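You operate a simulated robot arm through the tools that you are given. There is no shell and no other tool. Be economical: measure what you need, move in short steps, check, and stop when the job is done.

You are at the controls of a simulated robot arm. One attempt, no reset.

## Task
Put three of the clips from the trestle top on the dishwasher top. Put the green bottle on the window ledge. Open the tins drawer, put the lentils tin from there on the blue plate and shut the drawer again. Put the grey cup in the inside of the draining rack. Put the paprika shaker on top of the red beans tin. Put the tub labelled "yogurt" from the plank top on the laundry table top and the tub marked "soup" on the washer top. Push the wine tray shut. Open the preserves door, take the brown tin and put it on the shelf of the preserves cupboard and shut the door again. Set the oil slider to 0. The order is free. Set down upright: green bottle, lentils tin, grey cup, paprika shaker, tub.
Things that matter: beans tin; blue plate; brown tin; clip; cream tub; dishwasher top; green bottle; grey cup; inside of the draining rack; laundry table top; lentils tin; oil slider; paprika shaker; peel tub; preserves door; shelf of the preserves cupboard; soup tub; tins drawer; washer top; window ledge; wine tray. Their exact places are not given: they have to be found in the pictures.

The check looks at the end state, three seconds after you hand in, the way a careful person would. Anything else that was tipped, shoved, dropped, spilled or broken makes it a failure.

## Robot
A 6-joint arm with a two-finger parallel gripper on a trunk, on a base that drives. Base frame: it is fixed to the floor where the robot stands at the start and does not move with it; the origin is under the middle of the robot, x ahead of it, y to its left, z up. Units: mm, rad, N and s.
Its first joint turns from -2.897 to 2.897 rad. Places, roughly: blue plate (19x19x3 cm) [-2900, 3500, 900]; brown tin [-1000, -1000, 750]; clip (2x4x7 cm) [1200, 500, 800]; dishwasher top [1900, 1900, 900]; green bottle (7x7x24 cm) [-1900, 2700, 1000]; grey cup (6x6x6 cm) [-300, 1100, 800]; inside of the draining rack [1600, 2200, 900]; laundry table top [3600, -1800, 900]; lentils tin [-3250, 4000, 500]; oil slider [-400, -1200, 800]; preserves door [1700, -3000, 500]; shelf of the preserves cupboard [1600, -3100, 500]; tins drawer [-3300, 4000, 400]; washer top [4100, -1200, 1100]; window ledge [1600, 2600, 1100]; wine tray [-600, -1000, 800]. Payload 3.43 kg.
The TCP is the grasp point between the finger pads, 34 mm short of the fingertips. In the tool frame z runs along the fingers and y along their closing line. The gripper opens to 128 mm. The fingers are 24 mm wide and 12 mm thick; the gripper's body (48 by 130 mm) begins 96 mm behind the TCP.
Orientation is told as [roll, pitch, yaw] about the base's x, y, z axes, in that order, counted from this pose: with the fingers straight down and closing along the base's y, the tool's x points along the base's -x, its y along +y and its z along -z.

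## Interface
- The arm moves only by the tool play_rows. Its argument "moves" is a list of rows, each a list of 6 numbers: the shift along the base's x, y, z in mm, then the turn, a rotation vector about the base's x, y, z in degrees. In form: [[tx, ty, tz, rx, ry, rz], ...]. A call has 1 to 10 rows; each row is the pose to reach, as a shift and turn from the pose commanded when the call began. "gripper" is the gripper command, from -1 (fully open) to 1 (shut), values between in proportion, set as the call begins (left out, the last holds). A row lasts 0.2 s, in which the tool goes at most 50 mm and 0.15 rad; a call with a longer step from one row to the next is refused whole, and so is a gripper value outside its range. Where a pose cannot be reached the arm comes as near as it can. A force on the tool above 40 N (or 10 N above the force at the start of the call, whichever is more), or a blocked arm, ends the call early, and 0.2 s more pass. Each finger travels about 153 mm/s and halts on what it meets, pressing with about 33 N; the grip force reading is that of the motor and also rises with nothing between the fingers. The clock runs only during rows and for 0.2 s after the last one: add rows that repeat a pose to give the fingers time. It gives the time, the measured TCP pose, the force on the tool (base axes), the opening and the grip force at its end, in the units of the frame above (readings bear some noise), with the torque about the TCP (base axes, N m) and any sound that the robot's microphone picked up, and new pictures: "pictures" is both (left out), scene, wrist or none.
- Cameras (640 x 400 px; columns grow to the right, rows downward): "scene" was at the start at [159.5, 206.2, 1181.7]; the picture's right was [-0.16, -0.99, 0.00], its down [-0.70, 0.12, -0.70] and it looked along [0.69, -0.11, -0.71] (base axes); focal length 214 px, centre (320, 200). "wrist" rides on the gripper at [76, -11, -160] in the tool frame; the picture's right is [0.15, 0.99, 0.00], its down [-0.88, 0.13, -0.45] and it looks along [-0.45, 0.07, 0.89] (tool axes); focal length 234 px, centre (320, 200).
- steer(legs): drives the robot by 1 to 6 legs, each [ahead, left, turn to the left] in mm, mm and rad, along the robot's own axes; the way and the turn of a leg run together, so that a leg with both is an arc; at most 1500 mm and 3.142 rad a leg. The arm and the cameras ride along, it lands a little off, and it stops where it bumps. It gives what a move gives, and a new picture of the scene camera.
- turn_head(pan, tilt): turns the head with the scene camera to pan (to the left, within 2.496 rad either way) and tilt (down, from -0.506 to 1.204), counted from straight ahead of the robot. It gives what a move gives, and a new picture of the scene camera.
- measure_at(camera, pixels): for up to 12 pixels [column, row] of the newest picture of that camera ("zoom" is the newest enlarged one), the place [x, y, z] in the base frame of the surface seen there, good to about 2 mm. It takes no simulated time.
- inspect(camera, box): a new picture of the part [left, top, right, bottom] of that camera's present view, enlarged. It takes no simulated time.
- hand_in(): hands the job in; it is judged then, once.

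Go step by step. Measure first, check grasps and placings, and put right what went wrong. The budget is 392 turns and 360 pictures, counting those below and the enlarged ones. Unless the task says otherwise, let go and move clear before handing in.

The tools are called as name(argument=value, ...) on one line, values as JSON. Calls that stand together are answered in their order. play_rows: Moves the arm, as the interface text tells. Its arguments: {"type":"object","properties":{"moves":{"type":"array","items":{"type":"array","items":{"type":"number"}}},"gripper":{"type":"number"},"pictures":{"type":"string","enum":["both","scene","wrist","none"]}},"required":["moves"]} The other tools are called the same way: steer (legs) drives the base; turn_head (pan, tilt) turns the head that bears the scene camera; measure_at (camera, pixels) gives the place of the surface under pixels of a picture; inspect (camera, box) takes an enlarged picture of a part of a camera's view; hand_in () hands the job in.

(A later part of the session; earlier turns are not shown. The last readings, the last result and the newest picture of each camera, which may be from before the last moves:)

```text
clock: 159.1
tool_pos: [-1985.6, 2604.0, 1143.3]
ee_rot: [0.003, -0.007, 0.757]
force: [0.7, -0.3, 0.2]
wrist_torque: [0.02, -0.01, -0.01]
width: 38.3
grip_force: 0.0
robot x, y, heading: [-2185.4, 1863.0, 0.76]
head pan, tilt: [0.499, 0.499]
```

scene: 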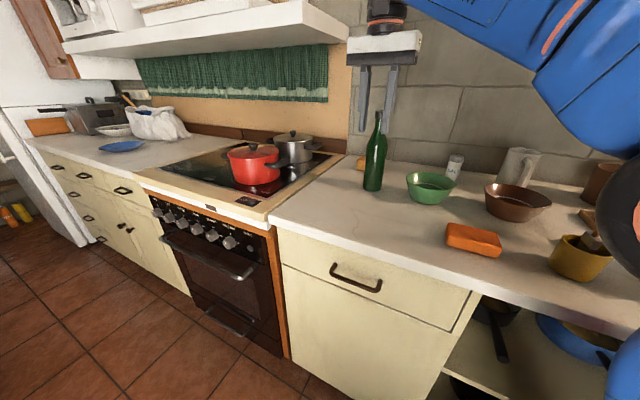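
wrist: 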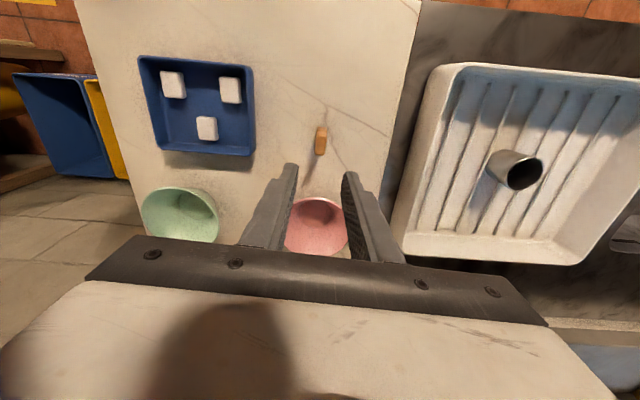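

I'll measure the bottle body, neck, and the hood corner.

measure_at(camera="scene", pixels=[[375, 170], [374, 187], [378, 114], [376, 140], [410, 180], [345, 40], [330, 44], [363, 175], [386, 175]])

inspect(camera="scene", box=[320, 90, 480, 210])

```text
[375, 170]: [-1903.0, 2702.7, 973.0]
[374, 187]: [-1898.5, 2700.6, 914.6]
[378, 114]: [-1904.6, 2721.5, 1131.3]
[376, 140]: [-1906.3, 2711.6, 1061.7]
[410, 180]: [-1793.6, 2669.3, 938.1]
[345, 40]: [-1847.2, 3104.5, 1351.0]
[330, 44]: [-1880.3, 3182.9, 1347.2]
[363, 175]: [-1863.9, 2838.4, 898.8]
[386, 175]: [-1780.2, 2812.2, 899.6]
```

```text
3.33 times, centred on (400, 150) of scene
```

zoom: 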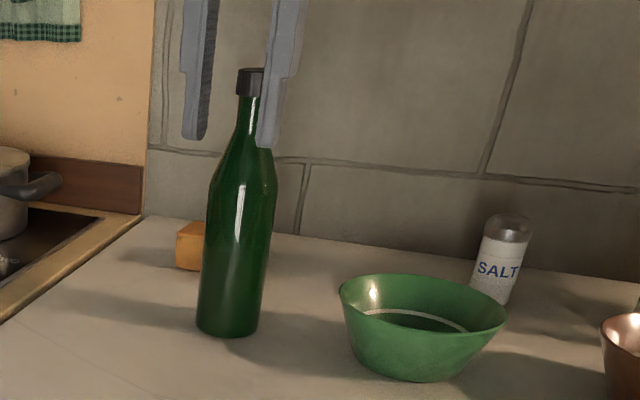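

Bottle axis is about (-1893,2732), top z 1140. I'll grip the body with a tilted tool (60° toward horizontal) so it can later be set on the high ledge. First centre the base: left 400 and straighten.

steer(legs=[[0, 0, 0.026], [0, 400, 0]])

```text
clock: 162.0
tool_pos: [-2285.3, 2891.6, 1144.2]
ee_rot: [0.002, -0.007, 0.78]
force: [0.1, 0.4, -0.1]
wrist_torque: [0.0, 0.01, -0.04]
width: 38.5
grip_force: 0.1
robot x, y, heading: [-2472.8, 2146.9, 0.783]
head pan, tilt: [0.499, 0.499]
```

scene: 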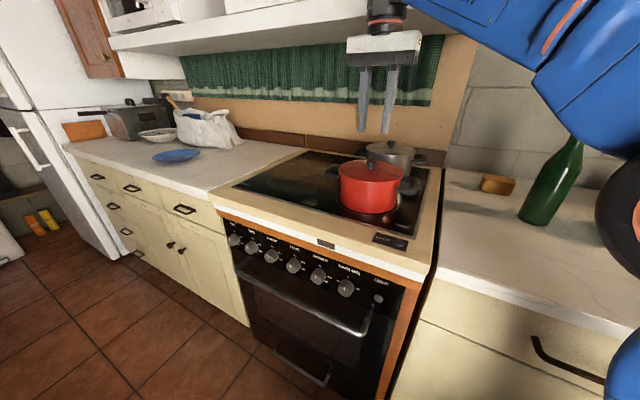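

play_rows(moves=[[-30, -30, 0, 0, 0, 0], [-15, -70, 0, 0, 0, 0], [17, -102, 0, 0, 0, 0], [49, -134, 0, 0, 0, 0], [81, -166, 0, 0, 0, 0], [113, -198, 0, 0, 0, 0], [145, -230, 0, 0, 0, 0], [177, -262, 0, 0, 0, 0], [209, -294, 0, 0, 0, 0], [232, -317, 0, 0, 0, 0]], gripper=-0.8, pictures="none")

play_rows(moves=[[0, 0, -15, 5.3, -5.3, 0], [0, 0, -30, 10.6, -10.6, 0], [0, 0, -45, 15.9, -15.9, 0], [0, 0, -60, 21.2, -21.2, 0], [0, 0, -75, 26.5, -26.5, 0], [0, 0, -90, 31.8, -31.8, 0], [0, 0, -105, 37.1, -37.1, 0], [0, 0, -120, 42.4, -42.4, 0], [0, 0, -150, 42.4, -42.4, 0]], pictures="both")

```text
clock: 164.2
tool_pos: [-2055.6, 2574.1, 1145.9]
ee_rot: [0.001, -0.006, 0.78]
force: [-0.5, 0.9, 0.2]
wrist_torque: [0.0, 0.0, -0.01]
width: 115.2
grip_force: 0.0
robot x, y, heading: [-2471.3, 2149.5, 0.787]
head pan, tilt: [0.499, 0.499]
```

```text
clock: 166.2
tool_pos: [-2054.9, 2574.0, 993.8]
ee_rot: [0.015, -1.055, 0.774]
force: [-0.1, -0.3, -0.3]
wrist_torque: [0.0, 0.0, 0.01]
width: 115.0
grip_force: 0.0
robot x, y, heading: [-2469.0, 2146.4, 0.784]
head pan, tilt: [0.499, 0.499]
```

scene: 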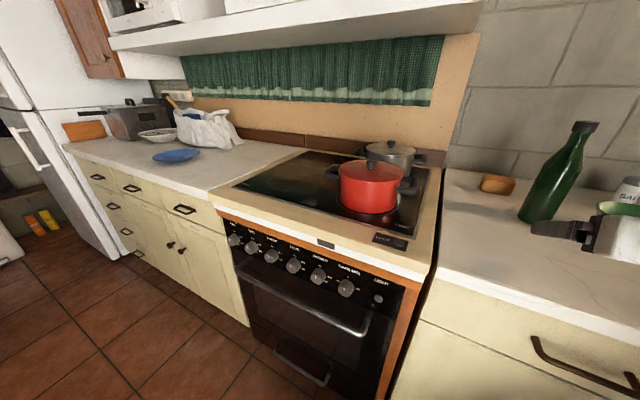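
wrist: 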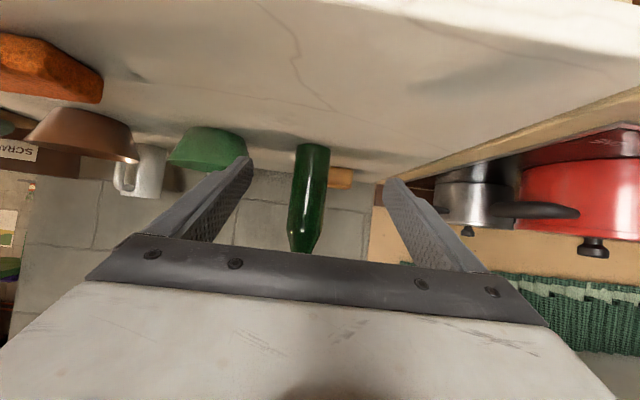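

The tool is tilted; the bottle (310,190) lies ahead between the fingers. I'll measure it and the green bowl.

measure_at(camera="wrist", pixels=[[297, 170], [312, 170], [327, 170], [310, 210], [244, 150], [235, 135], [340, 178], [312, 150]])

```text
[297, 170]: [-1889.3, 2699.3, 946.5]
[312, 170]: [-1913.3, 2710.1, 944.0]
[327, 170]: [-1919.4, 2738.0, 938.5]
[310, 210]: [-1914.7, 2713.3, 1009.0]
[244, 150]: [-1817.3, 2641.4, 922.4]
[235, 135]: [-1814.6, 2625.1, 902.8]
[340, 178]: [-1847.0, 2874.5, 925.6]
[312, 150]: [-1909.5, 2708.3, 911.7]
```

Bottle axis confirmed at (-1891,2732). Advance 228 mm along the approach, then grip.

play_rows(moves=[[30, 30, -5, 0, 0, 0], [60, 60, -8, 0, 0, 0], [90, 90, -8, 0, 0, 0], [120, 119, -8, 0, 0, 0], [145, 142, -8, 0, 0, 0], [163, 158, -8, 0, 0, 0]], pictures="wrist")

```text
clock: 167.6
tool_pos: [-1887.8, 2733.5, 987.1]
ee_rot: [0.013, -1.055, 0.774]
force: [0.6, 0.3, 1.1]
wrist_torque: [0.02, 0.04, 0.02]
width: 115.3
grip_force: 0.0
robot x, y, heading: [-2467.1, 2146.5, 0.785]
head pan, tilt: [0.499, 0.499]
```

wrist: 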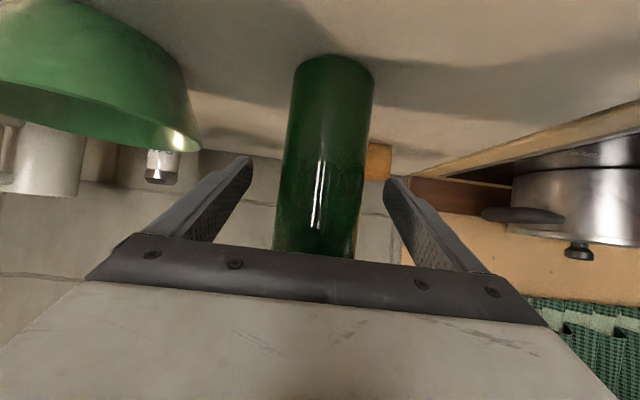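

play_rows(moves=[[0, 0, 0, 0, 0, 0], [0, 0, 0, 0, 0, 0], [0, 0, 0, 0, 0, 0]], gripper=1, pictures="none")

play_rows(moves=[[0, 0, 10, 0, 0, 0], [0, 0, 30, 0, 0, 0], [0, 0, 60, 0, 0, 0]], pictures="wrist")

```text
clock: 168.4
tool_pos: [-1887.3, 2732.4, 987.6]
ee_rot: [0.011, -1.053, 0.776]
force: [1.6, 0.6, 2.0]
wrist_torque: [-0.14, -0.19, 0.05]
width: 60.0
grip_force: 32.7
robot x, y, heading: [-2470.1, 2142.7, 0.783]
head pan, tilt: [0.499, 0.499]
```

```text
clock: 169.2
tool_pos: [-1889.0, 2731.2, 1047.6]
ee_rot: [0.012, -1.054, 0.774]
force: [-0.6, 0.7, -1.7]
wrist_torque: [-0.01, 0.02, 0.0]
width: 60.1
grip_force: 32.7
robot x, y, heading: [-2467.5, 2146.1, 0.778]
head pan, tilt: [0.499, 0.499]
```

wrist: 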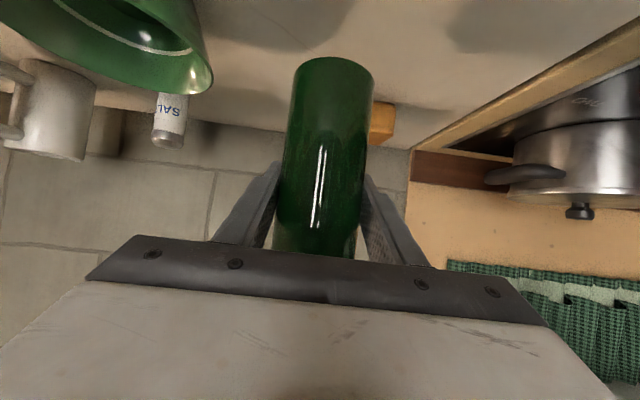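

Bottle held at 60 mm. Raise and retract.

play_rows(moves=[[-15, -15, 40, 0, 0, 0], [-35, -35, 75, 0, 0, 0], [-65, -65, 95, 0, 0, 0], [-95, -95, 115, 0, 0, 0], [-125, -125, 135, 0, 0, 0], [-150, -150, 150, 0, 0, 0]], pictures="scene")

```text
clock: 170.6
tool_pos: [-2041.2, 2581.6, 1195.5]
ee_rot: [0.013, -1.052, 0.775]
force: [0.2, 0.7, -2.2]
wrist_torque: [0.01, -0.04, 0.01]
width: 60.2
grip_force: 33.2
robot x, y, heading: [-2469.7, 2149.9, 0.78]
head pan, tilt: [0.499, 0.499]
```

scene: 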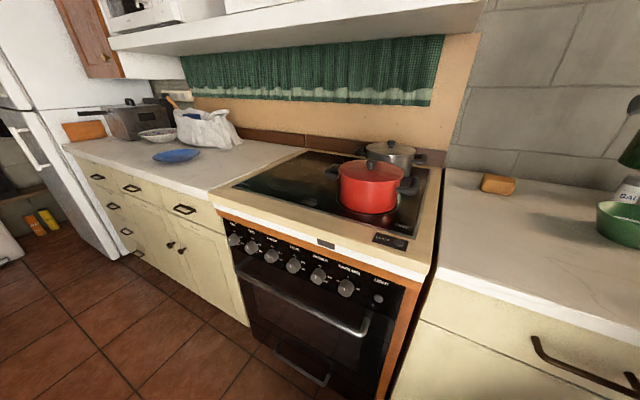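

Driving back around: back off, east, north through the gap, then to the sink.

steer(legs=[[-150, 0, 0], [0, -920, 0], [0, -917, 0], [1040, 0, 0], [1000, 0, 0], [0, -800, 0]])

turn_head(pan=0.2, tilt=0.3)

```text
clock: 194.3
tool_pos: [1157.0, 1972.7, 1197.2]
ee_rot: [0.012, -1.051, 0.756]
force: [0.4, 0.4, -2.6]
wrist_torque: [0.06, -0.01, 0.01]
width: 60.1
grip_force: 32.9
robot x, y, heading: [720.3, 1547.5, 0.765]
head pan, tilt: [0.499, 0.499]
```

scene: 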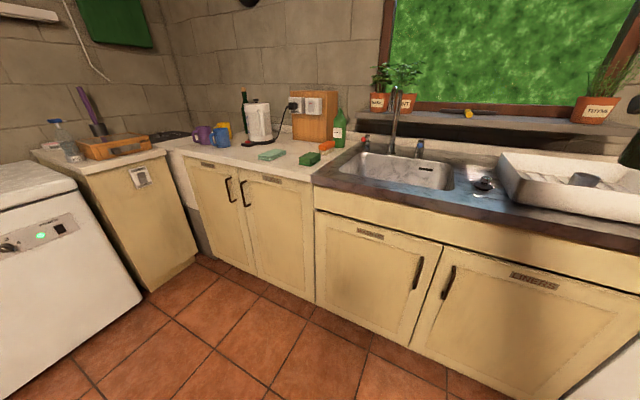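

```text
clock: 195.1
tool_pos: [1156.3, 1973.3, 1195.8]
ee_rot: [0.011, -1.052, 0.756]
force: [-0.4, 0.3, -2.8]
wrist_torque: [0.01, -0.02, -0.01]
width: 60.0
grip_force: 33.1
robot x, y, heading: [715.8, 1546.1, 0.763]
head pan, tilt: [0.201, 0.3]
```

scene: 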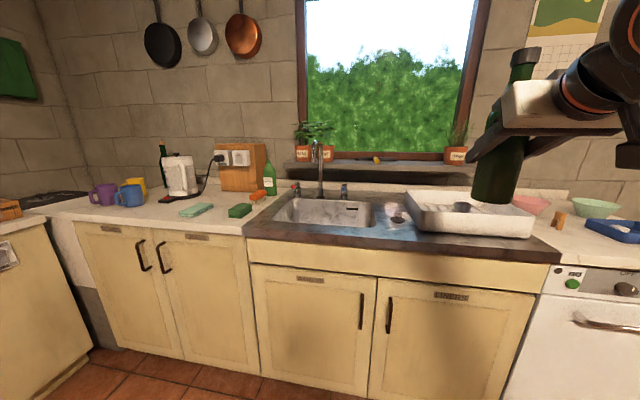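

I'll measure the ledge's extent and the items on it.

inspect(camera="scene", box=[280, 120, 480, 220])

measure_at(camera="scene", pixels=[[345, 162], [376, 160], [410, 162], [410, 166], [435, 162], [455, 155], [328, 155], [320, 145], [390, 157]])

```text
3.20 times, centred on (380, 170) of scene
```

zoom: 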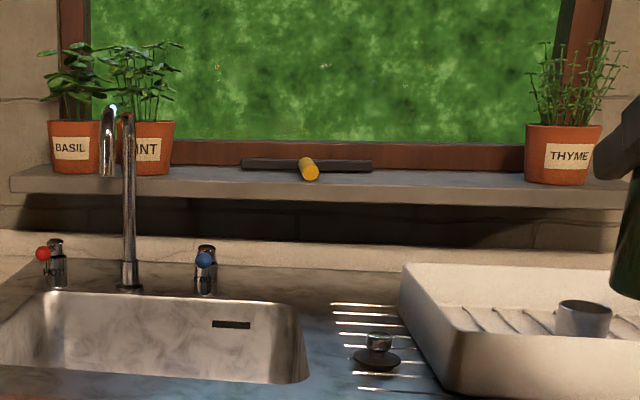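

```text
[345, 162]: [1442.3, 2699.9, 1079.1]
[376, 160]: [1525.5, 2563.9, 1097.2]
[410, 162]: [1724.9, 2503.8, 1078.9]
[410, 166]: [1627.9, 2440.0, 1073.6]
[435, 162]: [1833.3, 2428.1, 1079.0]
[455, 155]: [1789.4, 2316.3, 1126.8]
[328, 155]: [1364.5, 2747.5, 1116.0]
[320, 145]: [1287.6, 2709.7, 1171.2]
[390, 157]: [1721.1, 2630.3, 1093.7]
```

Ledge top z≈1079, front edge v≈2877; free spot near u −540 between the squeegee and thyme. Driving up to the sink.

steer(legs=[[0, 0, 0.022], [0, -50, 0], [400, 0, 0]])

```text
clock: 198.5
tool_pos: [1472.8, 2229.3, 1194.0]
ee_rot: [0.012, -1.052, 0.773]
force: [0.0, -0.8, -1.6]
wrist_torque: [0.01, 0.0, 0.01]
width: 60.1
grip_force: 32.9
robot x, y, heading: [1040.3, 1798.1, 0.777]
head pan, tilt: [0.201, 0.3]
```

scene: 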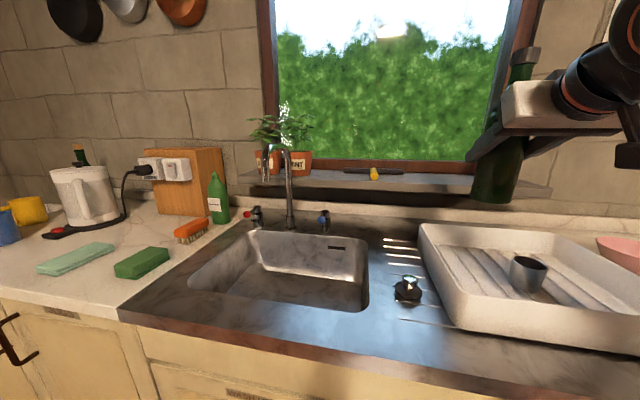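

TCP at u −535; advance 325 mm over the ledge.

play_rows(moves=[[33, 33, 0, 0, 0, 0], [66, 66, 0, 0, 0, 0], [99, 99, 0, 0, 0, 0], [132, 132, 0, 0, 0, 0], [165, 165, 0, 0, 0, 0], [198, 198, 0, 0, 0, 0], [229, 229, 0, 0, 0, 0], [229, 229, 0, 0, 0, 0]], pictures="both")

```text
clock: 200.3
tool_pos: [1698.3, 2458.5, 1197.1]
ee_rot: [0.011, -1.052, 0.773]
force: [-0.1, 0.1, -2.4]
wrist_torque: [0.02, 0.01, -0.06]
width: 60.4
grip_force: 33.3
robot x, y, heading: [1039.4, 1792.2, 0.781]
head pan, tilt: [0.201, 0.3]
```

scene: 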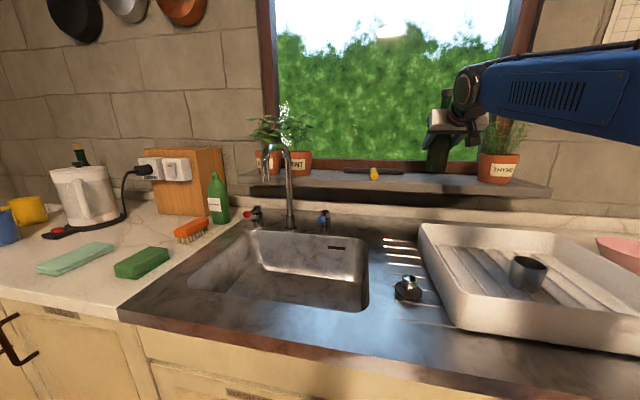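
wrist: 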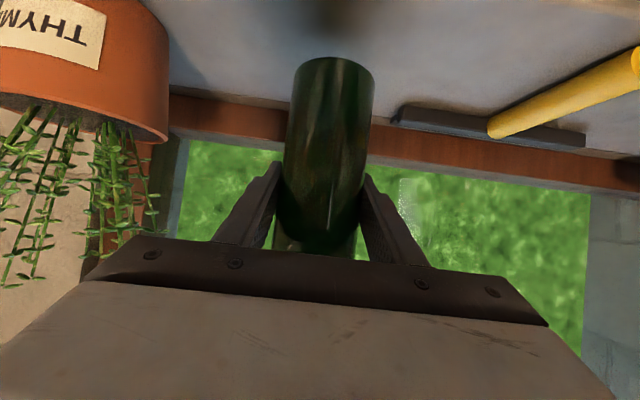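

Clear. Lower to contact.

play_rows(moves=[[0, 0, -14, 0, 0, 0], [0, 0, -20, 0, 0, 0], [0, 0, -23, 0, 0, 0], [0, 0, -26, 0, 0, 0], [0, 0, -28, 0, 0, 0], [0, 0, -30, 0, 0, 0], [0, 0, -32, 0, 0, 0]], pictures="none")

```text
clock: 201.9
tool_pos: [1701.3, 2459.0, 1166.6]
ee_rot: [0.014, -1.057, 0.771]
force: [-1.2, 7.6, 19.1]
wrist_torque: [0.03, 0.04, 0.03]
width: 60.6
grip_force: 33.0
robot x, y, heading: [1040.3, 1796.2, 0.776]
head pan, tilt: [0.201, 0.3]
```

play_rows(moves=[[0, 0, 1, 0, 0, 0]], pictures="none")

play_rows(moves=[[0, 0, 0, 0, 0, 0], [0, 0, 0, 0, 0, 0]], gripper=-0.35, pictures="wrist")

play_rows(moves=[[-20, -20, 2, 0, 0, 0], [-50, -50, 2, 0, 0, 0], [-83, -83, 2, 0, 0, 0], [-116, -116, 2, 0, 0, 0], [-149, -149, 2, 0, 0, 0], [-182, -182, 2, 0, 0, 0], [-215, -215, 2, 0, 0, 0], [-245, -245, 2, 0, 0, 0]], pictures="both")

```text
clock: 202.3
tool_pos: [1700.4, 2458.1, 1166.8]
ee_rot: [0.012, -1.054, 0.774]
force: [-1.4, 5.1, 21.2]
wrist_torque: [-0.25, 0.04, -0.03]
width: 60.2
grip_force: 33.1
robot x, y, heading: [1042.0, 1795.1, 0.778]
head pan, tilt: [0.201, 0.3]
```

```text
clock: 202.9
tool_pos: [1702.2, 2458.8, 1164.7]
ee_rot: [0.012, -1.054, 0.773]
force: [-0.2, 0.9, 0.4]
wrist_torque: [-0.02, 0.01, 0.03]
width: 86.6
grip_force: 0.1
robot x, y, heading: [1042.0, 1796.2, 0.775]
head pan, tilt: [0.201, 0.3]
```

wrist: 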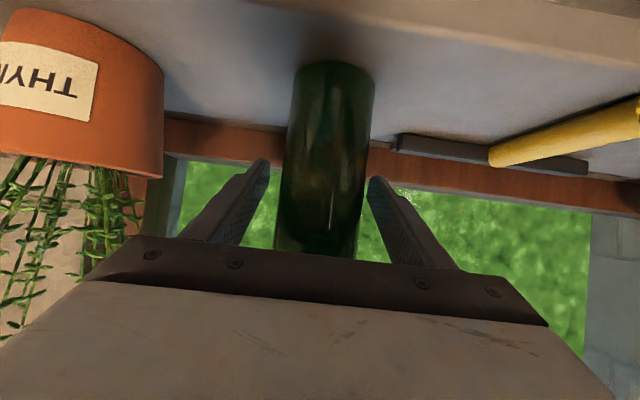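

```text
clock: 204.7
tool_pos: [1456.7, 2210.9, 1168.8]
ee_rot: [0.01, -1.053, 0.775]
force: [-1.0, -0.2, -0.4]
wrist_torque: [0.03, 0.0, 0.03]
width: 86.5
grip_force: 0.2
robot x, y, heading: [1042.6, 1798.4, 0.78]
head pan, tilt: [0.201, 0.3]
```

scene: 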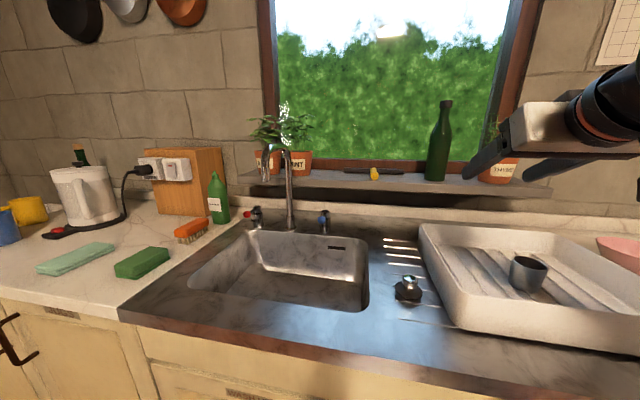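
wrist: 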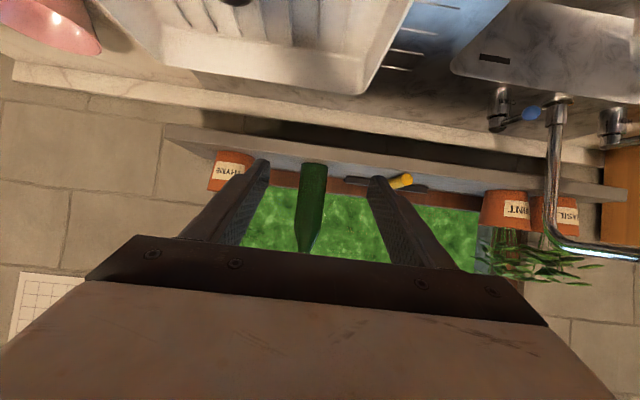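

The bottle stands on the ledge (440,140). Now the soup tub: un-tilt the tool, then back off and turn to face the table.

play_rows(moves=[[0, 0, 0, -5.3, 5.3, 0], [0, 0, 0, -10.6, 10.6, 0], [0, 0, 0, -15.9, 15.9, 0], [0, 0, 0, -21.2, 21.2, 0], [0, 0, 0, -26.5, 26.5, 0], [0, 0, 0, -31.8, 31.8, 0], [0, 0, 0, -37.1, 37.1, 0], [0, 0, 0, -42.6, 42.6, 0]], pictures="none")

steer(legs=[[-280, 0, 0], [0, 0, -3.13]])

turn_head(pan=0.0, tilt=0.75)

```text
clock: 206.5
tool_pos: [1456.7, 2212.3, 1165.8]
ee_rot: [0.002, -0.005, 0.78]
force: [-0.9, -0.2, 0.0]
wrist_torque: [0.06, -0.07, -0.02]
width: 86.3
grip_force: 0.1
robot x, y, heading: [1042.9, 1797.0, 0.783]
head pan, tilt: [0.201, 0.3]
```

```text
clock: 215.9
tool_pos: [406.3, 1217.5, 1166.4]
ee_rot: [0.0, -0.008, -2.428]
force: [-0.7, -0.8, -0.2]
wrist_torque: [-0.01, 0.02, -0.03]
width: 86.4
grip_force: 0.1
robot x, y, heading: [845.8, 1601.3, -2.426]
head pan, tilt: [0.201, 0.3]
```

scene: 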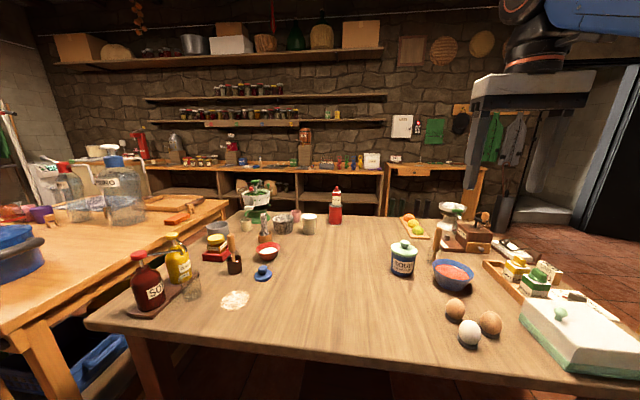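

```text
clock: 216.8
tool_pos: [405.5, 1216.4, 1164.9]
ee_rot: [0.002, -0.007, -2.428]
force: [0.3, 0.3, 0.0]
wrist_torque: [-0.01, -0.02, -0.02]
width: 86.5
grip_force: 0.0
robot x, y, heading: [846.5, 1604.9, -2.43]
head pan, tilt: [0.0, 0.75]
```

scene: 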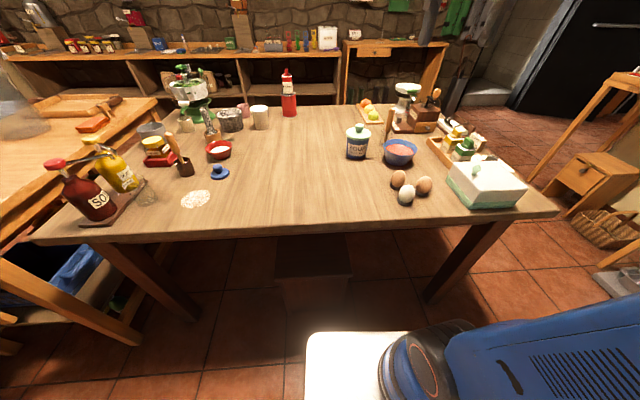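

Soup tub at (358,142). Measuring it and its neighbour bowl.

measure_at(camera="scene", pixels=[[358, 128], [358, 134], [357, 150], [347, 145], [370, 143], [385, 150], [401, 143], [320, 228], [550, 215]])

```text
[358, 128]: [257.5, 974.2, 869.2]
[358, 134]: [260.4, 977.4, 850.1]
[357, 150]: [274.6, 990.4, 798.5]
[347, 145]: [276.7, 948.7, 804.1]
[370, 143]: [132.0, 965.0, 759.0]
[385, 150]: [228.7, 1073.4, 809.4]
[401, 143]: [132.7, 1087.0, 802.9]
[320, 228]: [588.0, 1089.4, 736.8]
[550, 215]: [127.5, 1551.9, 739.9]
```

steer(legs=[[0, 0, 0.07], [80, 0, 0]])

play_rows(moves=[[0, -20, -40, 0, 0, 0], [0, -30, -80, 0, 0, 0], [0, -30, -110, 0, 0, 0]], gripper=-1, pictures="wrist")

```text
clock: 218.3
tool_pos: [377.8, 1129.3, 1165.8]
ee_rot: [0.001, -0.007, -2.359]
force: [0.1, -0.2, 0.1]
wrist_torque: [-0.01, -0.01, 0.0]
width: 86.4
grip_force: 0.1
robot x, y, heading: [789.2, 1546.2, -2.358]
head pan, tilt: [0.0, 0.75]
```

scene: 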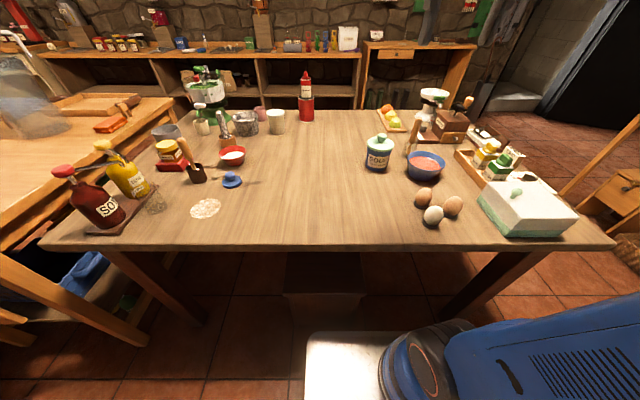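

```text
clock: 219.2
tool_pos: [376.1, 1099.6, 1053.9]
ee_rot: [0.003, -0.007, -2.355]
force: [0.1, -0.9, 0.3]
wrist_torque: [-0.03, -0.02, -0.02]
width: 128.1
grip_force: 0.1
robot x, y, heading: [790.6, 1547.3, -2.355]
head pan, tilt: [0.0, 0.75]
```

wrist: 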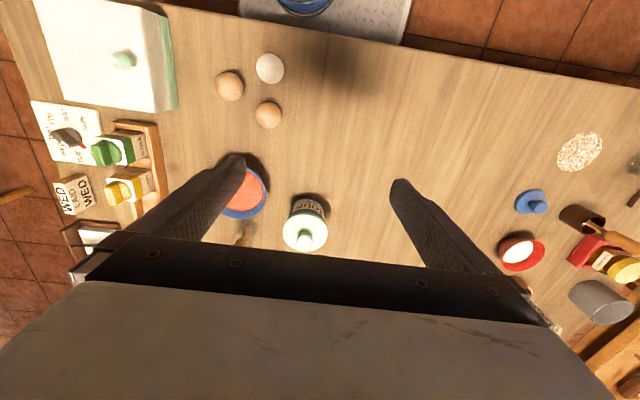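

Moving above the tub.

play_rows(moves=[[-31, -33, 0, 0, 0, 0], [-62, -66, 0, 0, 0, 0], [-93, -99, 0, 0, 0, 0], [-124, -132, 0, 0, 0, 0], [-124, -134, -40, 0, 0, 0]], gripper=-0.56, pictures="wrist")

measure_at(camera="wrist", pixels=[[300, 130], [320, 130], [340, 130], [320, 110], [320, 150], [300, 150], [340, 150], [240, 150]])

```text
clock: 220.3
tool_pos: [254.5, 968.8, 1015.4]
ee_rot: [0.002, -0.005, -2.359]
force: [-0.5, 0.1, -0.2]
wrist_torque: [-0.04, 0.01, -0.01]
width: 99.9
grip_force: 0.0
robot x, y, heading: [794.0, 1549.2, -2.354]
head pan, tilt: [0.0, 0.75]
```

wrist: 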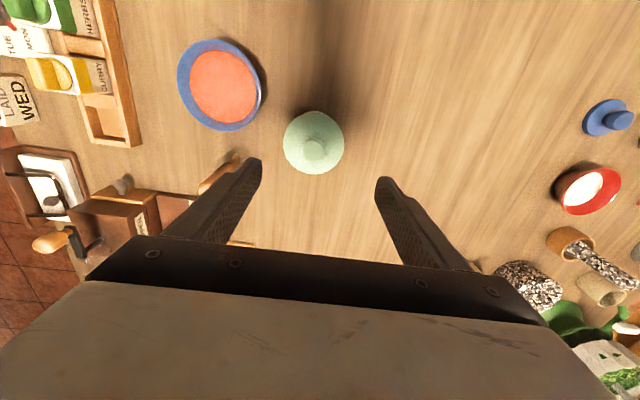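

```text
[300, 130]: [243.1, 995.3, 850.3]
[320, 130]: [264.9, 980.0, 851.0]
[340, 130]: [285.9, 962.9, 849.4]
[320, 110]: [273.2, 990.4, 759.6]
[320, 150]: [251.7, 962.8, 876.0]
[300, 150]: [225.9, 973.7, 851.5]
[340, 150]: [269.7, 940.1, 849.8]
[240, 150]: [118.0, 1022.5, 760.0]
```

Lid centre ≈ (249,974), z 850, 84 mm wide. I'll go straight down to z 822 and grip, then test with a small lift.

play_rows(moves=[[-5, 5, -45, 0, 0, 0], [-5, 5, -90, 0, 0, 0], [-5, 5, -135, 0, 0, 0], [-5, 5, -175, 0, 0, 0], [-5, 5, -193, 0, 0, 0]], gripper=-0.62, pictures="wrist")

```text
clock: 221.6
tool_pos: [248.1, 970.5, 821.2]
ee_rot: [0.002, -0.008, -2.358]
force: [-0.7, 0.6, -0.1]
wrist_torque: [0.0, -0.04, -0.03]
width: 103.7
grip_force: 0.1
robot x, y, heading: [791.0, 1547.6, -2.358]
head pan, tilt: [0.0, 0.75]
```

wrist: 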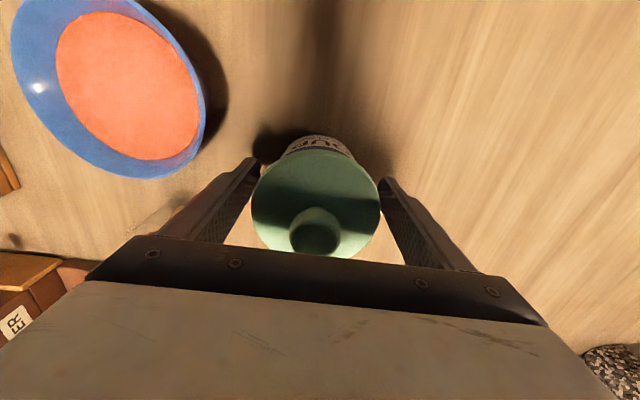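

play_rows(moves=[[0, 0, 0, 0, 0, 0], [0, 0, 0, 0, 0, 0], [0, 0, 0, 0, 0, 0]], gripper=1, pictures="none")

play_rows(moves=[[0, 0, 5, 0, 0, 0], [0, 0, 15, 0, 0, 0], [0, 0, 30, 0, 0, 0]], pictures="scene")

inspect(camera="scene", box=[330, 100, 450, 200])

```text
clock: 222.3
tool_pos: [248.2, 969.0, 820.6]
ee_rot: [0.001, -0.005, -2.357]
force: [0.1, -1.0, -2.4]
wrist_torque: [0.02, -0.01, -0.01]
width: 83.1
grip_force: 33.4
robot x, y, heading: [793.2, 1549.0, -2.355]
head pan, tilt: [0.0, 0.75]
```

```text
clock: 223.2
tool_pos: [248.2, 970.1, 851.6]
ee_rot: [0.002, -0.005, -2.358]
force: [0.7, 1.0, -3.1]
wrist_torque: [0.02, 0.0, 0.01]
width: 82.9
grip_force: 32.8
robot x, y, heading: [789.0, 1550.2, -2.356]
head pan, tilt: [0.0, 0.75]
```

scene: 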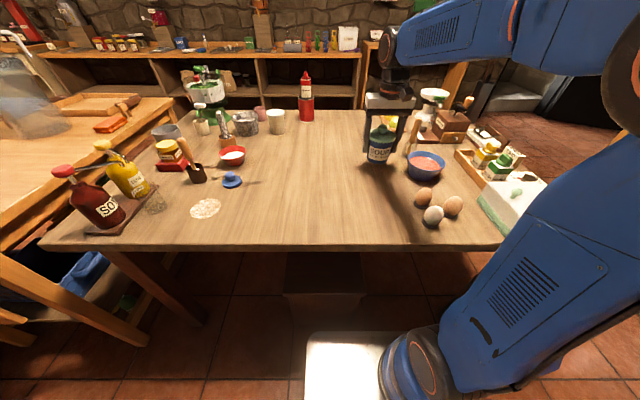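

```text
4.00 times, centred on (390, 150) of scene
```

zoom: 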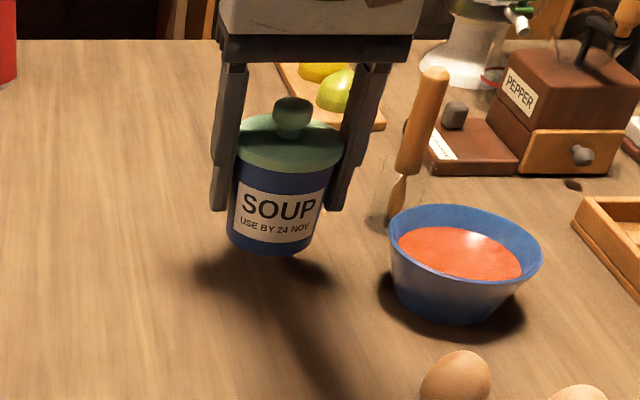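

The tub lifts as one. Raise to ~1150 and retract.

play_rows(moves=[[0, 0, 45, 0, 0, 0], [0, 0, 90, 0, 0, 0], [0, 0, 135, 0, 0, 0], [0, 0, 180, 0, 0, 0], [15, 15, 220, 0, 0, 0], [35, 35, 250, 0, 0, 0], [60, 60, 280, 0, 0, 0], [85, 85, 310, 0, 0, 0], [110, 110, 330, 0, 0, 0]], pictures="none")

turn_head(pan=2.2, tilt=0.3)

```text
clock: 225.2
tool_pos: [360.3, 1076.6, 1173.5]
ee_rot: [0.005, -0.009, -2.356]
force: [-1.0, -1.1, -3.9]
wrist_torque: [0.1, -0.06, -0.01]
width: 82.9
grip_force: 32.6
out of reach, approached as far as the arm can: row 9
robot x, y, heading: [789.7, 1548.1, -2.36]
head pan, tilt: [0.0, 0.75]
```

```text
clock: 227.2
tool_pos: [361.5, 1076.3, 1173.9]
ee_rot: [0.004, -0.011, -2.358]
force: [-0.2, 1.0, -2.4]
wrist_torque: [-0.01, -0.02, 0.0]
width: 83.0
grip_force: 32.9
robot x, y, heading: [790.4, 1546.5, -2.357]
head pan, tilt: [2.201, 0.3]
```

scene: 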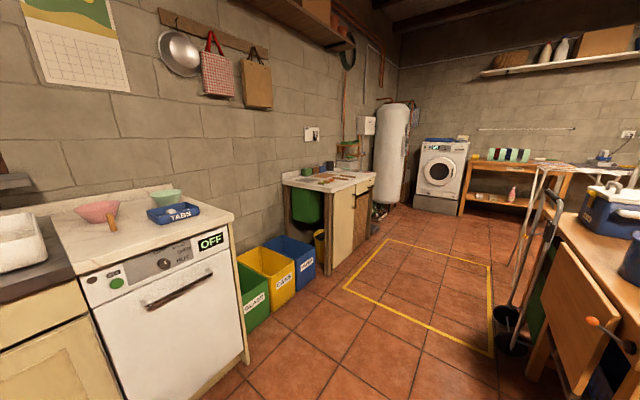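

The washer is at (442,175), the laundry table beside it (515,175). Measure.

measure_at(camera="scene", pixels=[[425, 142], [465, 144], [432, 208], [475, 162], [565, 172], [500, 165], [520, 205], [350, 178], [345, 270], [400, 240], [490, 265], [440, 139]])

inspect(camera="scene", box=[370, 90, 640, 260])

```text
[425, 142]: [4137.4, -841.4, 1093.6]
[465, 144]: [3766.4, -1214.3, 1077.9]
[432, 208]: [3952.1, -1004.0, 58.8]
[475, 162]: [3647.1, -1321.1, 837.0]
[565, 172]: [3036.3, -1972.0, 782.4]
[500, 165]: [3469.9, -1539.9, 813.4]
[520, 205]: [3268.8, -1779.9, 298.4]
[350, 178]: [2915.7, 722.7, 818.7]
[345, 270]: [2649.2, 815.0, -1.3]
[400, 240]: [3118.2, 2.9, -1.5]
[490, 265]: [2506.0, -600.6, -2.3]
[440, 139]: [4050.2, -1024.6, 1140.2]
```

```text
2.35 times, centred on (505, 175) of scene
```

zoom: 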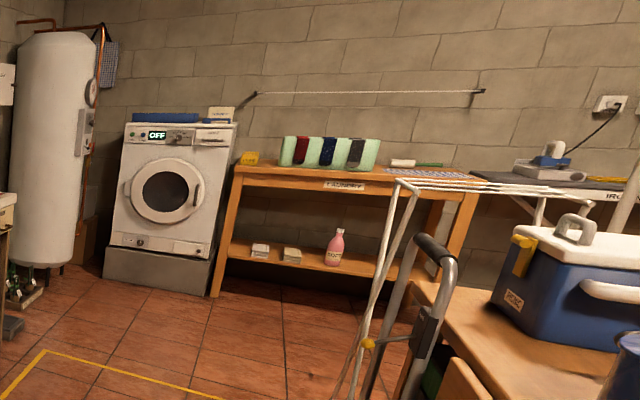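

Washer front is at u≈3520, v 1800–2330, top z≈1095. I'll turn to face east and drive along the aisle.

steer(legs=[[-130, 0, 0], [0, 0, 1.572], [1500, 0, 0], [1200, 0, 0]])

turn_head(pan=0.1, tilt=0.35)

```text
clock: 245.2
tool_pos: [3270.8, -730.3, 1173.8]
ee_rot: [0.003, -0.01, -0.802]
force: [0.2, -0.7, -3.2]
wrist_torque: [0.03, 0.04, 0.06]
width: 82.9
grip_force: 32.3
robot x, y, heading: [2810.3, -294.9, -0.798]
head pan, tilt: [2.201, 0.3]
```

scene: 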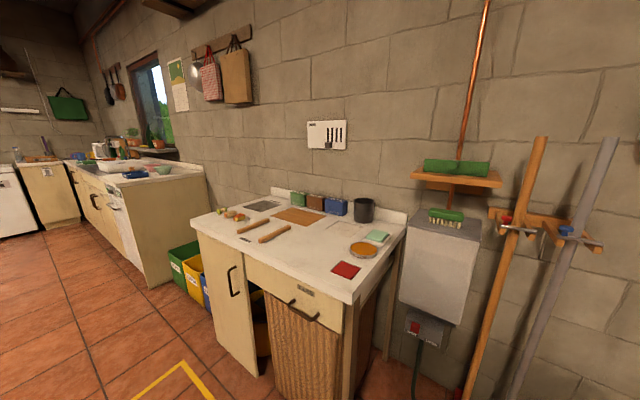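

```text
clock: 247.2
tool_pos: [3269.8, -729.0, 1174.3]
ee_rot: [0.002, -0.009, -0.8]
force: [0.7, 0.5, -2.6]
wrist_torque: [0.0, 0.01, 0.0]
width: 83.0
grip_force: 33.3
robot x, y, heading: [2806.4, -295.9, -0.801]
head pan, tilt: [0.099, 0.351]
```

scene: 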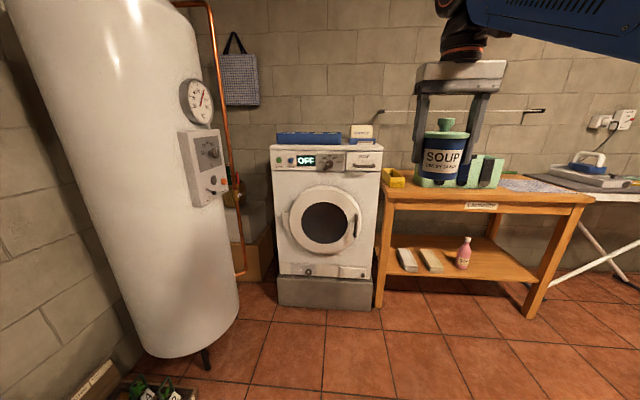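

I'll zoom on the washer top to find the free area.

inspect(camera="scene", box=[255, 115, 415, 195])

measure_at(camera="scene", pixels=[[276, 147], [378, 149], [310, 137], [310, 144], [345, 145], [362, 131], [362, 139], [310, 132]])

```text
4.00 times, centred on (335, 155) of scene
```

zoom: 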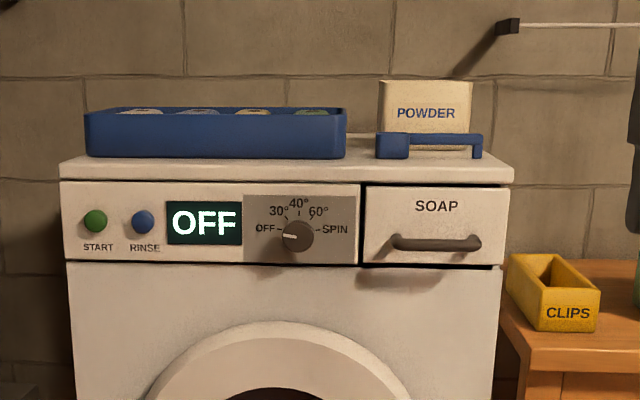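

```text
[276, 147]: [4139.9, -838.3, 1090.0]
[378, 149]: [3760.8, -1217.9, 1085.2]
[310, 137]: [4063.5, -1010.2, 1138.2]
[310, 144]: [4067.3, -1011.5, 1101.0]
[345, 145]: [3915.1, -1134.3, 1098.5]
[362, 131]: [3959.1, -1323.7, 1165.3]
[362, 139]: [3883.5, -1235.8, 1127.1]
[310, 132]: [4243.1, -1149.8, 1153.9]
```

The top has a blue box and a powder box near its front; I need a view from above. Driving closer and raising the arm.

steer(legs=[[0, 0, 0.014], [0, 250, 0], [450, 0, 0]])

play_rows(moves=[[0, 0, 40, 0, 0, 0], [20, -20, 75, 0, 0, 0], [45, -45, 90, 0, 0, 0], [70, -70, 100, 0, 0, 0]], pictures="both")

```text
clock: 251.7
tool_pos: [3775.1, -857.9, 1174.0]
ee_rot: [0.004, -0.012, -0.788]
force: [0.3, -0.4, -2.7]
wrist_torque: [0.0, 0.01, 0.01]
width: 83.1
grip_force: 32.8
robot x, y, heading: [3300.8, -429.3, -0.787]
head pan, tilt: [0.099, 0.351]
```

scene: 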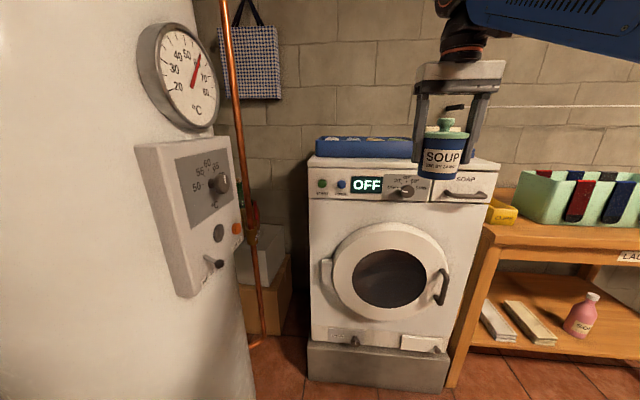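

```text
clock: 252.7
tool_pos: [3835.3, -923.7, 1187.2]
ee_rot: [0.009, -0.038, -0.787]
force: [0.1, 0.2, -1.9]
wrist_torque: [0.0, -0.05, 0.01]
width: 82.9
grip_force: 33.2
out of reach, approached as far as the arm can: row 1, 2, 3, 4
robot x, y, heading: [3306.3, -425.4, -0.788]
head pan, tilt: [0.099, 0.351]
```

scene: 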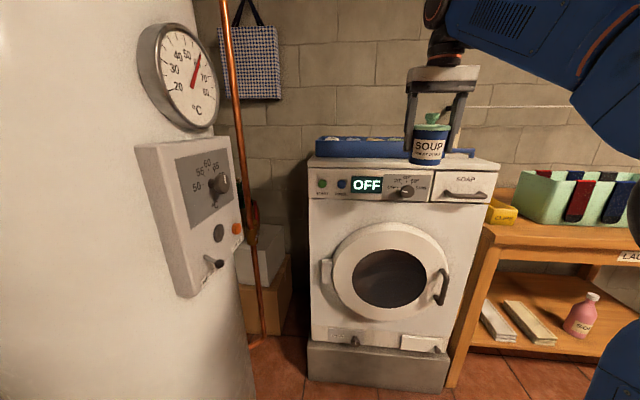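
wrist: 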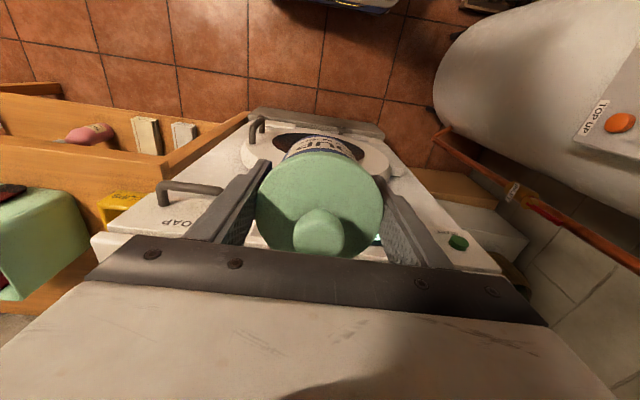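

inspect(camera="scene", box=[300, 110, 510, 210])

measure_at(camera="scene", pixels=[[330, 155], [318, 150], [395, 157], [460, 153], [472, 155], [490, 165], [450, 160], [480, 160], [360, 137], [318, 138], [405, 140]])

```text
3.05 times, centred on (405, 160) of scene
```

zoom: 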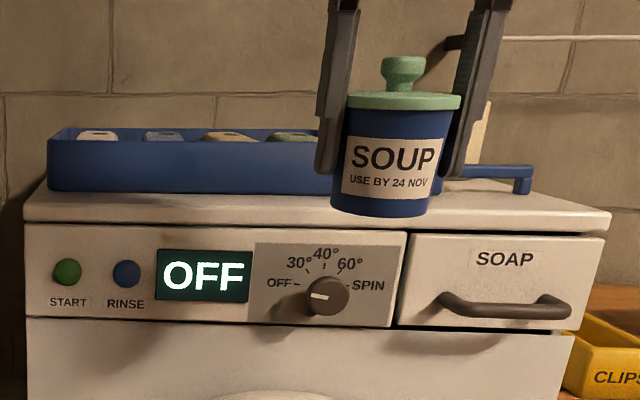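

```text
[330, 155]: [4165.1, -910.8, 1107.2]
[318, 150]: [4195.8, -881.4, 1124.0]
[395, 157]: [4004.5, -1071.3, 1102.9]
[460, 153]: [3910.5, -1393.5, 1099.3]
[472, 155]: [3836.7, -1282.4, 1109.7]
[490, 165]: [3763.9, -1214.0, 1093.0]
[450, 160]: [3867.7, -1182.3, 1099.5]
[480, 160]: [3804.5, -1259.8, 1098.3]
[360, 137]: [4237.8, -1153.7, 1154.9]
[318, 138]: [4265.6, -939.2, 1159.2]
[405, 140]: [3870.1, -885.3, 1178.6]
```

The free spot is the front-right strip, around u 3566, v 1918 (in front of the powder scoop). Shift right 115 and ahead 150.

steer(legs=[[0, -115, 0], [150, 0, 0]])

inspect(camera="scene", box=[330, 90, 560, 230])

```text
clock: 254.9
tool_pos: [3856.3, -1115.9, 1185.7]
ee_rot: [0.009, -0.04, -0.793]
force: [-0.5, 0.5, -2.8]
wrist_torque: [-0.02, 0.0, -0.02]
width: 83.1
grip_force: 33.5
robot x, y, heading: [3328.5, -620.0, -0.789]
head pan, tilt: [0.099, 0.351]
```

scene: 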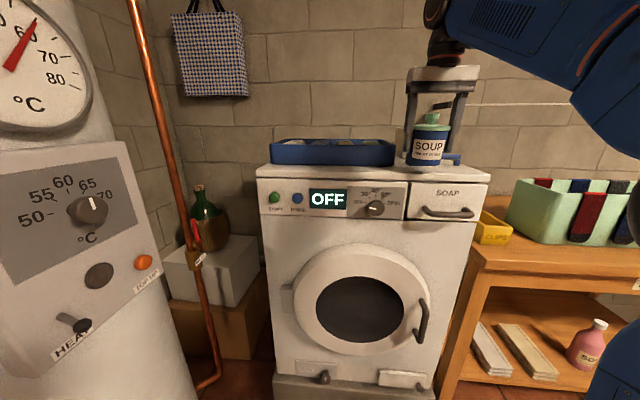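

```text
2.78 times, centred on (445, 160) of scene
```

zoom: 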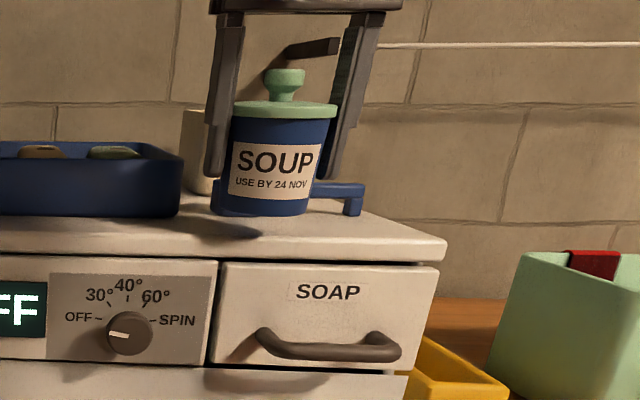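

play_rows(moves=[[11, -24, 0, 0, 0, 0], [22, -48, 0, 0, 0, 0]], pictures="none")

```text
clock: 255.5
tool_pos: [3875.6, -1160.6, 1184.3]
ee_rot: [0.01, -0.043, -0.792]
force: [-0.7, -0.2, -1.9]
wrist_torque: [-0.01, -0.05, 0.01]
width: 83.1
grip_force: 32.9
robot x, y, heading: [3327.0, -620.3, -0.791]
head pan, tilt: [0.099, 0.351]
```

play_rows(moves=[[0, 0, -8, 0, 0, 0], [0, 0, -14, 0, 0, 0]], pictures="wrist")

```text
clock: 256.1
tool_pos: [3878.4, -1163.6, 1172.4]
ee_rot: [0.009, -0.039, -0.792]
force: [0.2, 0.6, -1.6]
wrist_torque: [-0.02, 0.02, 0.01]
width: 83.1
grip_force: 33.0
robot x, y, heading: [3333.3, -619.6, -0.798]
head pan, tilt: [0.099, 0.351]
```

wrist: 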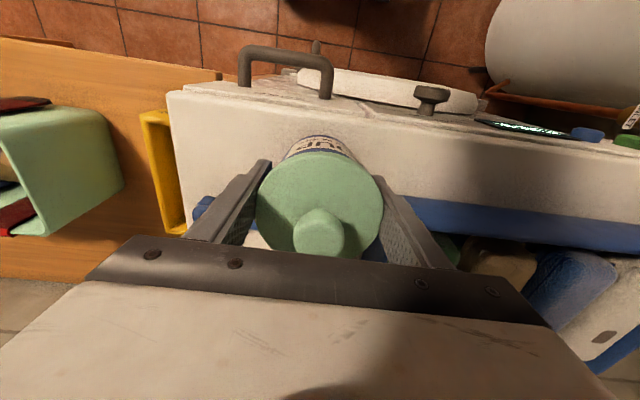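

Checking clearance of the right finger to the blue box.

inspect(camera="wrist", box=[170, 90, 470, 280])

measure_at(camera="wrist", pixels=[[412, 208], [412, 222], [405, 198], [280, 95], [200, 210], [350, 130], [384, 190]])

```text
2.11 times, centred on (320, 185) of wrist
```

zoom: 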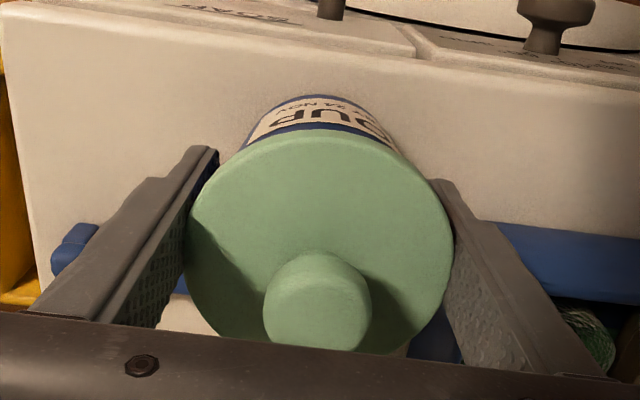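

```text
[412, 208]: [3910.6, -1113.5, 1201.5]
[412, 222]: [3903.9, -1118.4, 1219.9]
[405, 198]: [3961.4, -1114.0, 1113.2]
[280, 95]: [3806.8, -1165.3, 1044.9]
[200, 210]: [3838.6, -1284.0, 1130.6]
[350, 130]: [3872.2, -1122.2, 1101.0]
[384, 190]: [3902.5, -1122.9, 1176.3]
```

Clearances are tight but fine; nudge slightly away from the box, fix the tilt, and lower.

play_rows(moves=[[-8, -4, 0, 0, 0, 0], [-8, -4, -2, 1.5, 1.5, 0], [-8, -4, -4, 1.5, 1.5, 0], [-8, -4, -6, 1.5, 1.5, 0]], pictures="none")

```text
clock: 257.1
tool_pos: [3869.6, -1168.7, 1166.1]
ee_rot: [0.009, -0.002, -0.794]
force: [-0.9, -0.4, -2.6]
wrist_torque: [0.03, 0.01, 0.03]
width: 83.0
grip_force: 33.2
robot x, y, heading: [3329.6, -616.6, -0.789]
head pan, tilt: [0.099, 0.351]
```

play_rows(moves=[[0, 0, -2, 0, 0, 0], [0, 0, -4, 0, 0, 0], [0, 0, -6, 0, 0, 0], [0, 0, -8, 0, 0, 0]], pictures="scene")

inspect(camera="scene", box=[350, 100, 510, 210])

```text
clock: 258.1
tool_pos: [3868.5, -1165.4, 1159.2]
ee_rot: [0.009, -0.004, -0.793]
force: [8.8, -4.0, 35.4]
wrist_torque: [-0.16, 0.06, 0.06]
width: 82.7
grip_force: 32.7
robot x, y, heading: [3331.0, -616.1, -0.796]
head pan, tilt: [0.099, 0.351]
```

scene: 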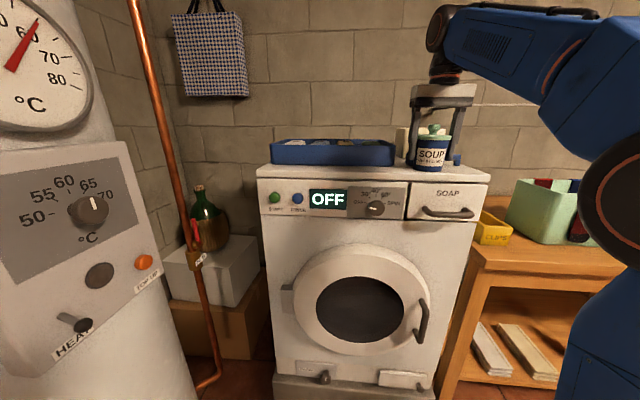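

```text
3.64 times, centred on (430, 155) of scene
```

zoom: 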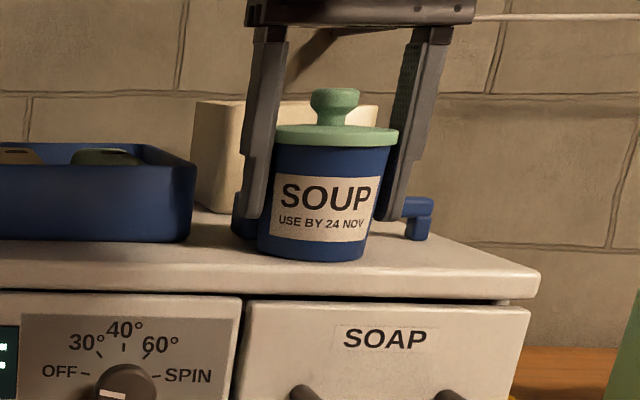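

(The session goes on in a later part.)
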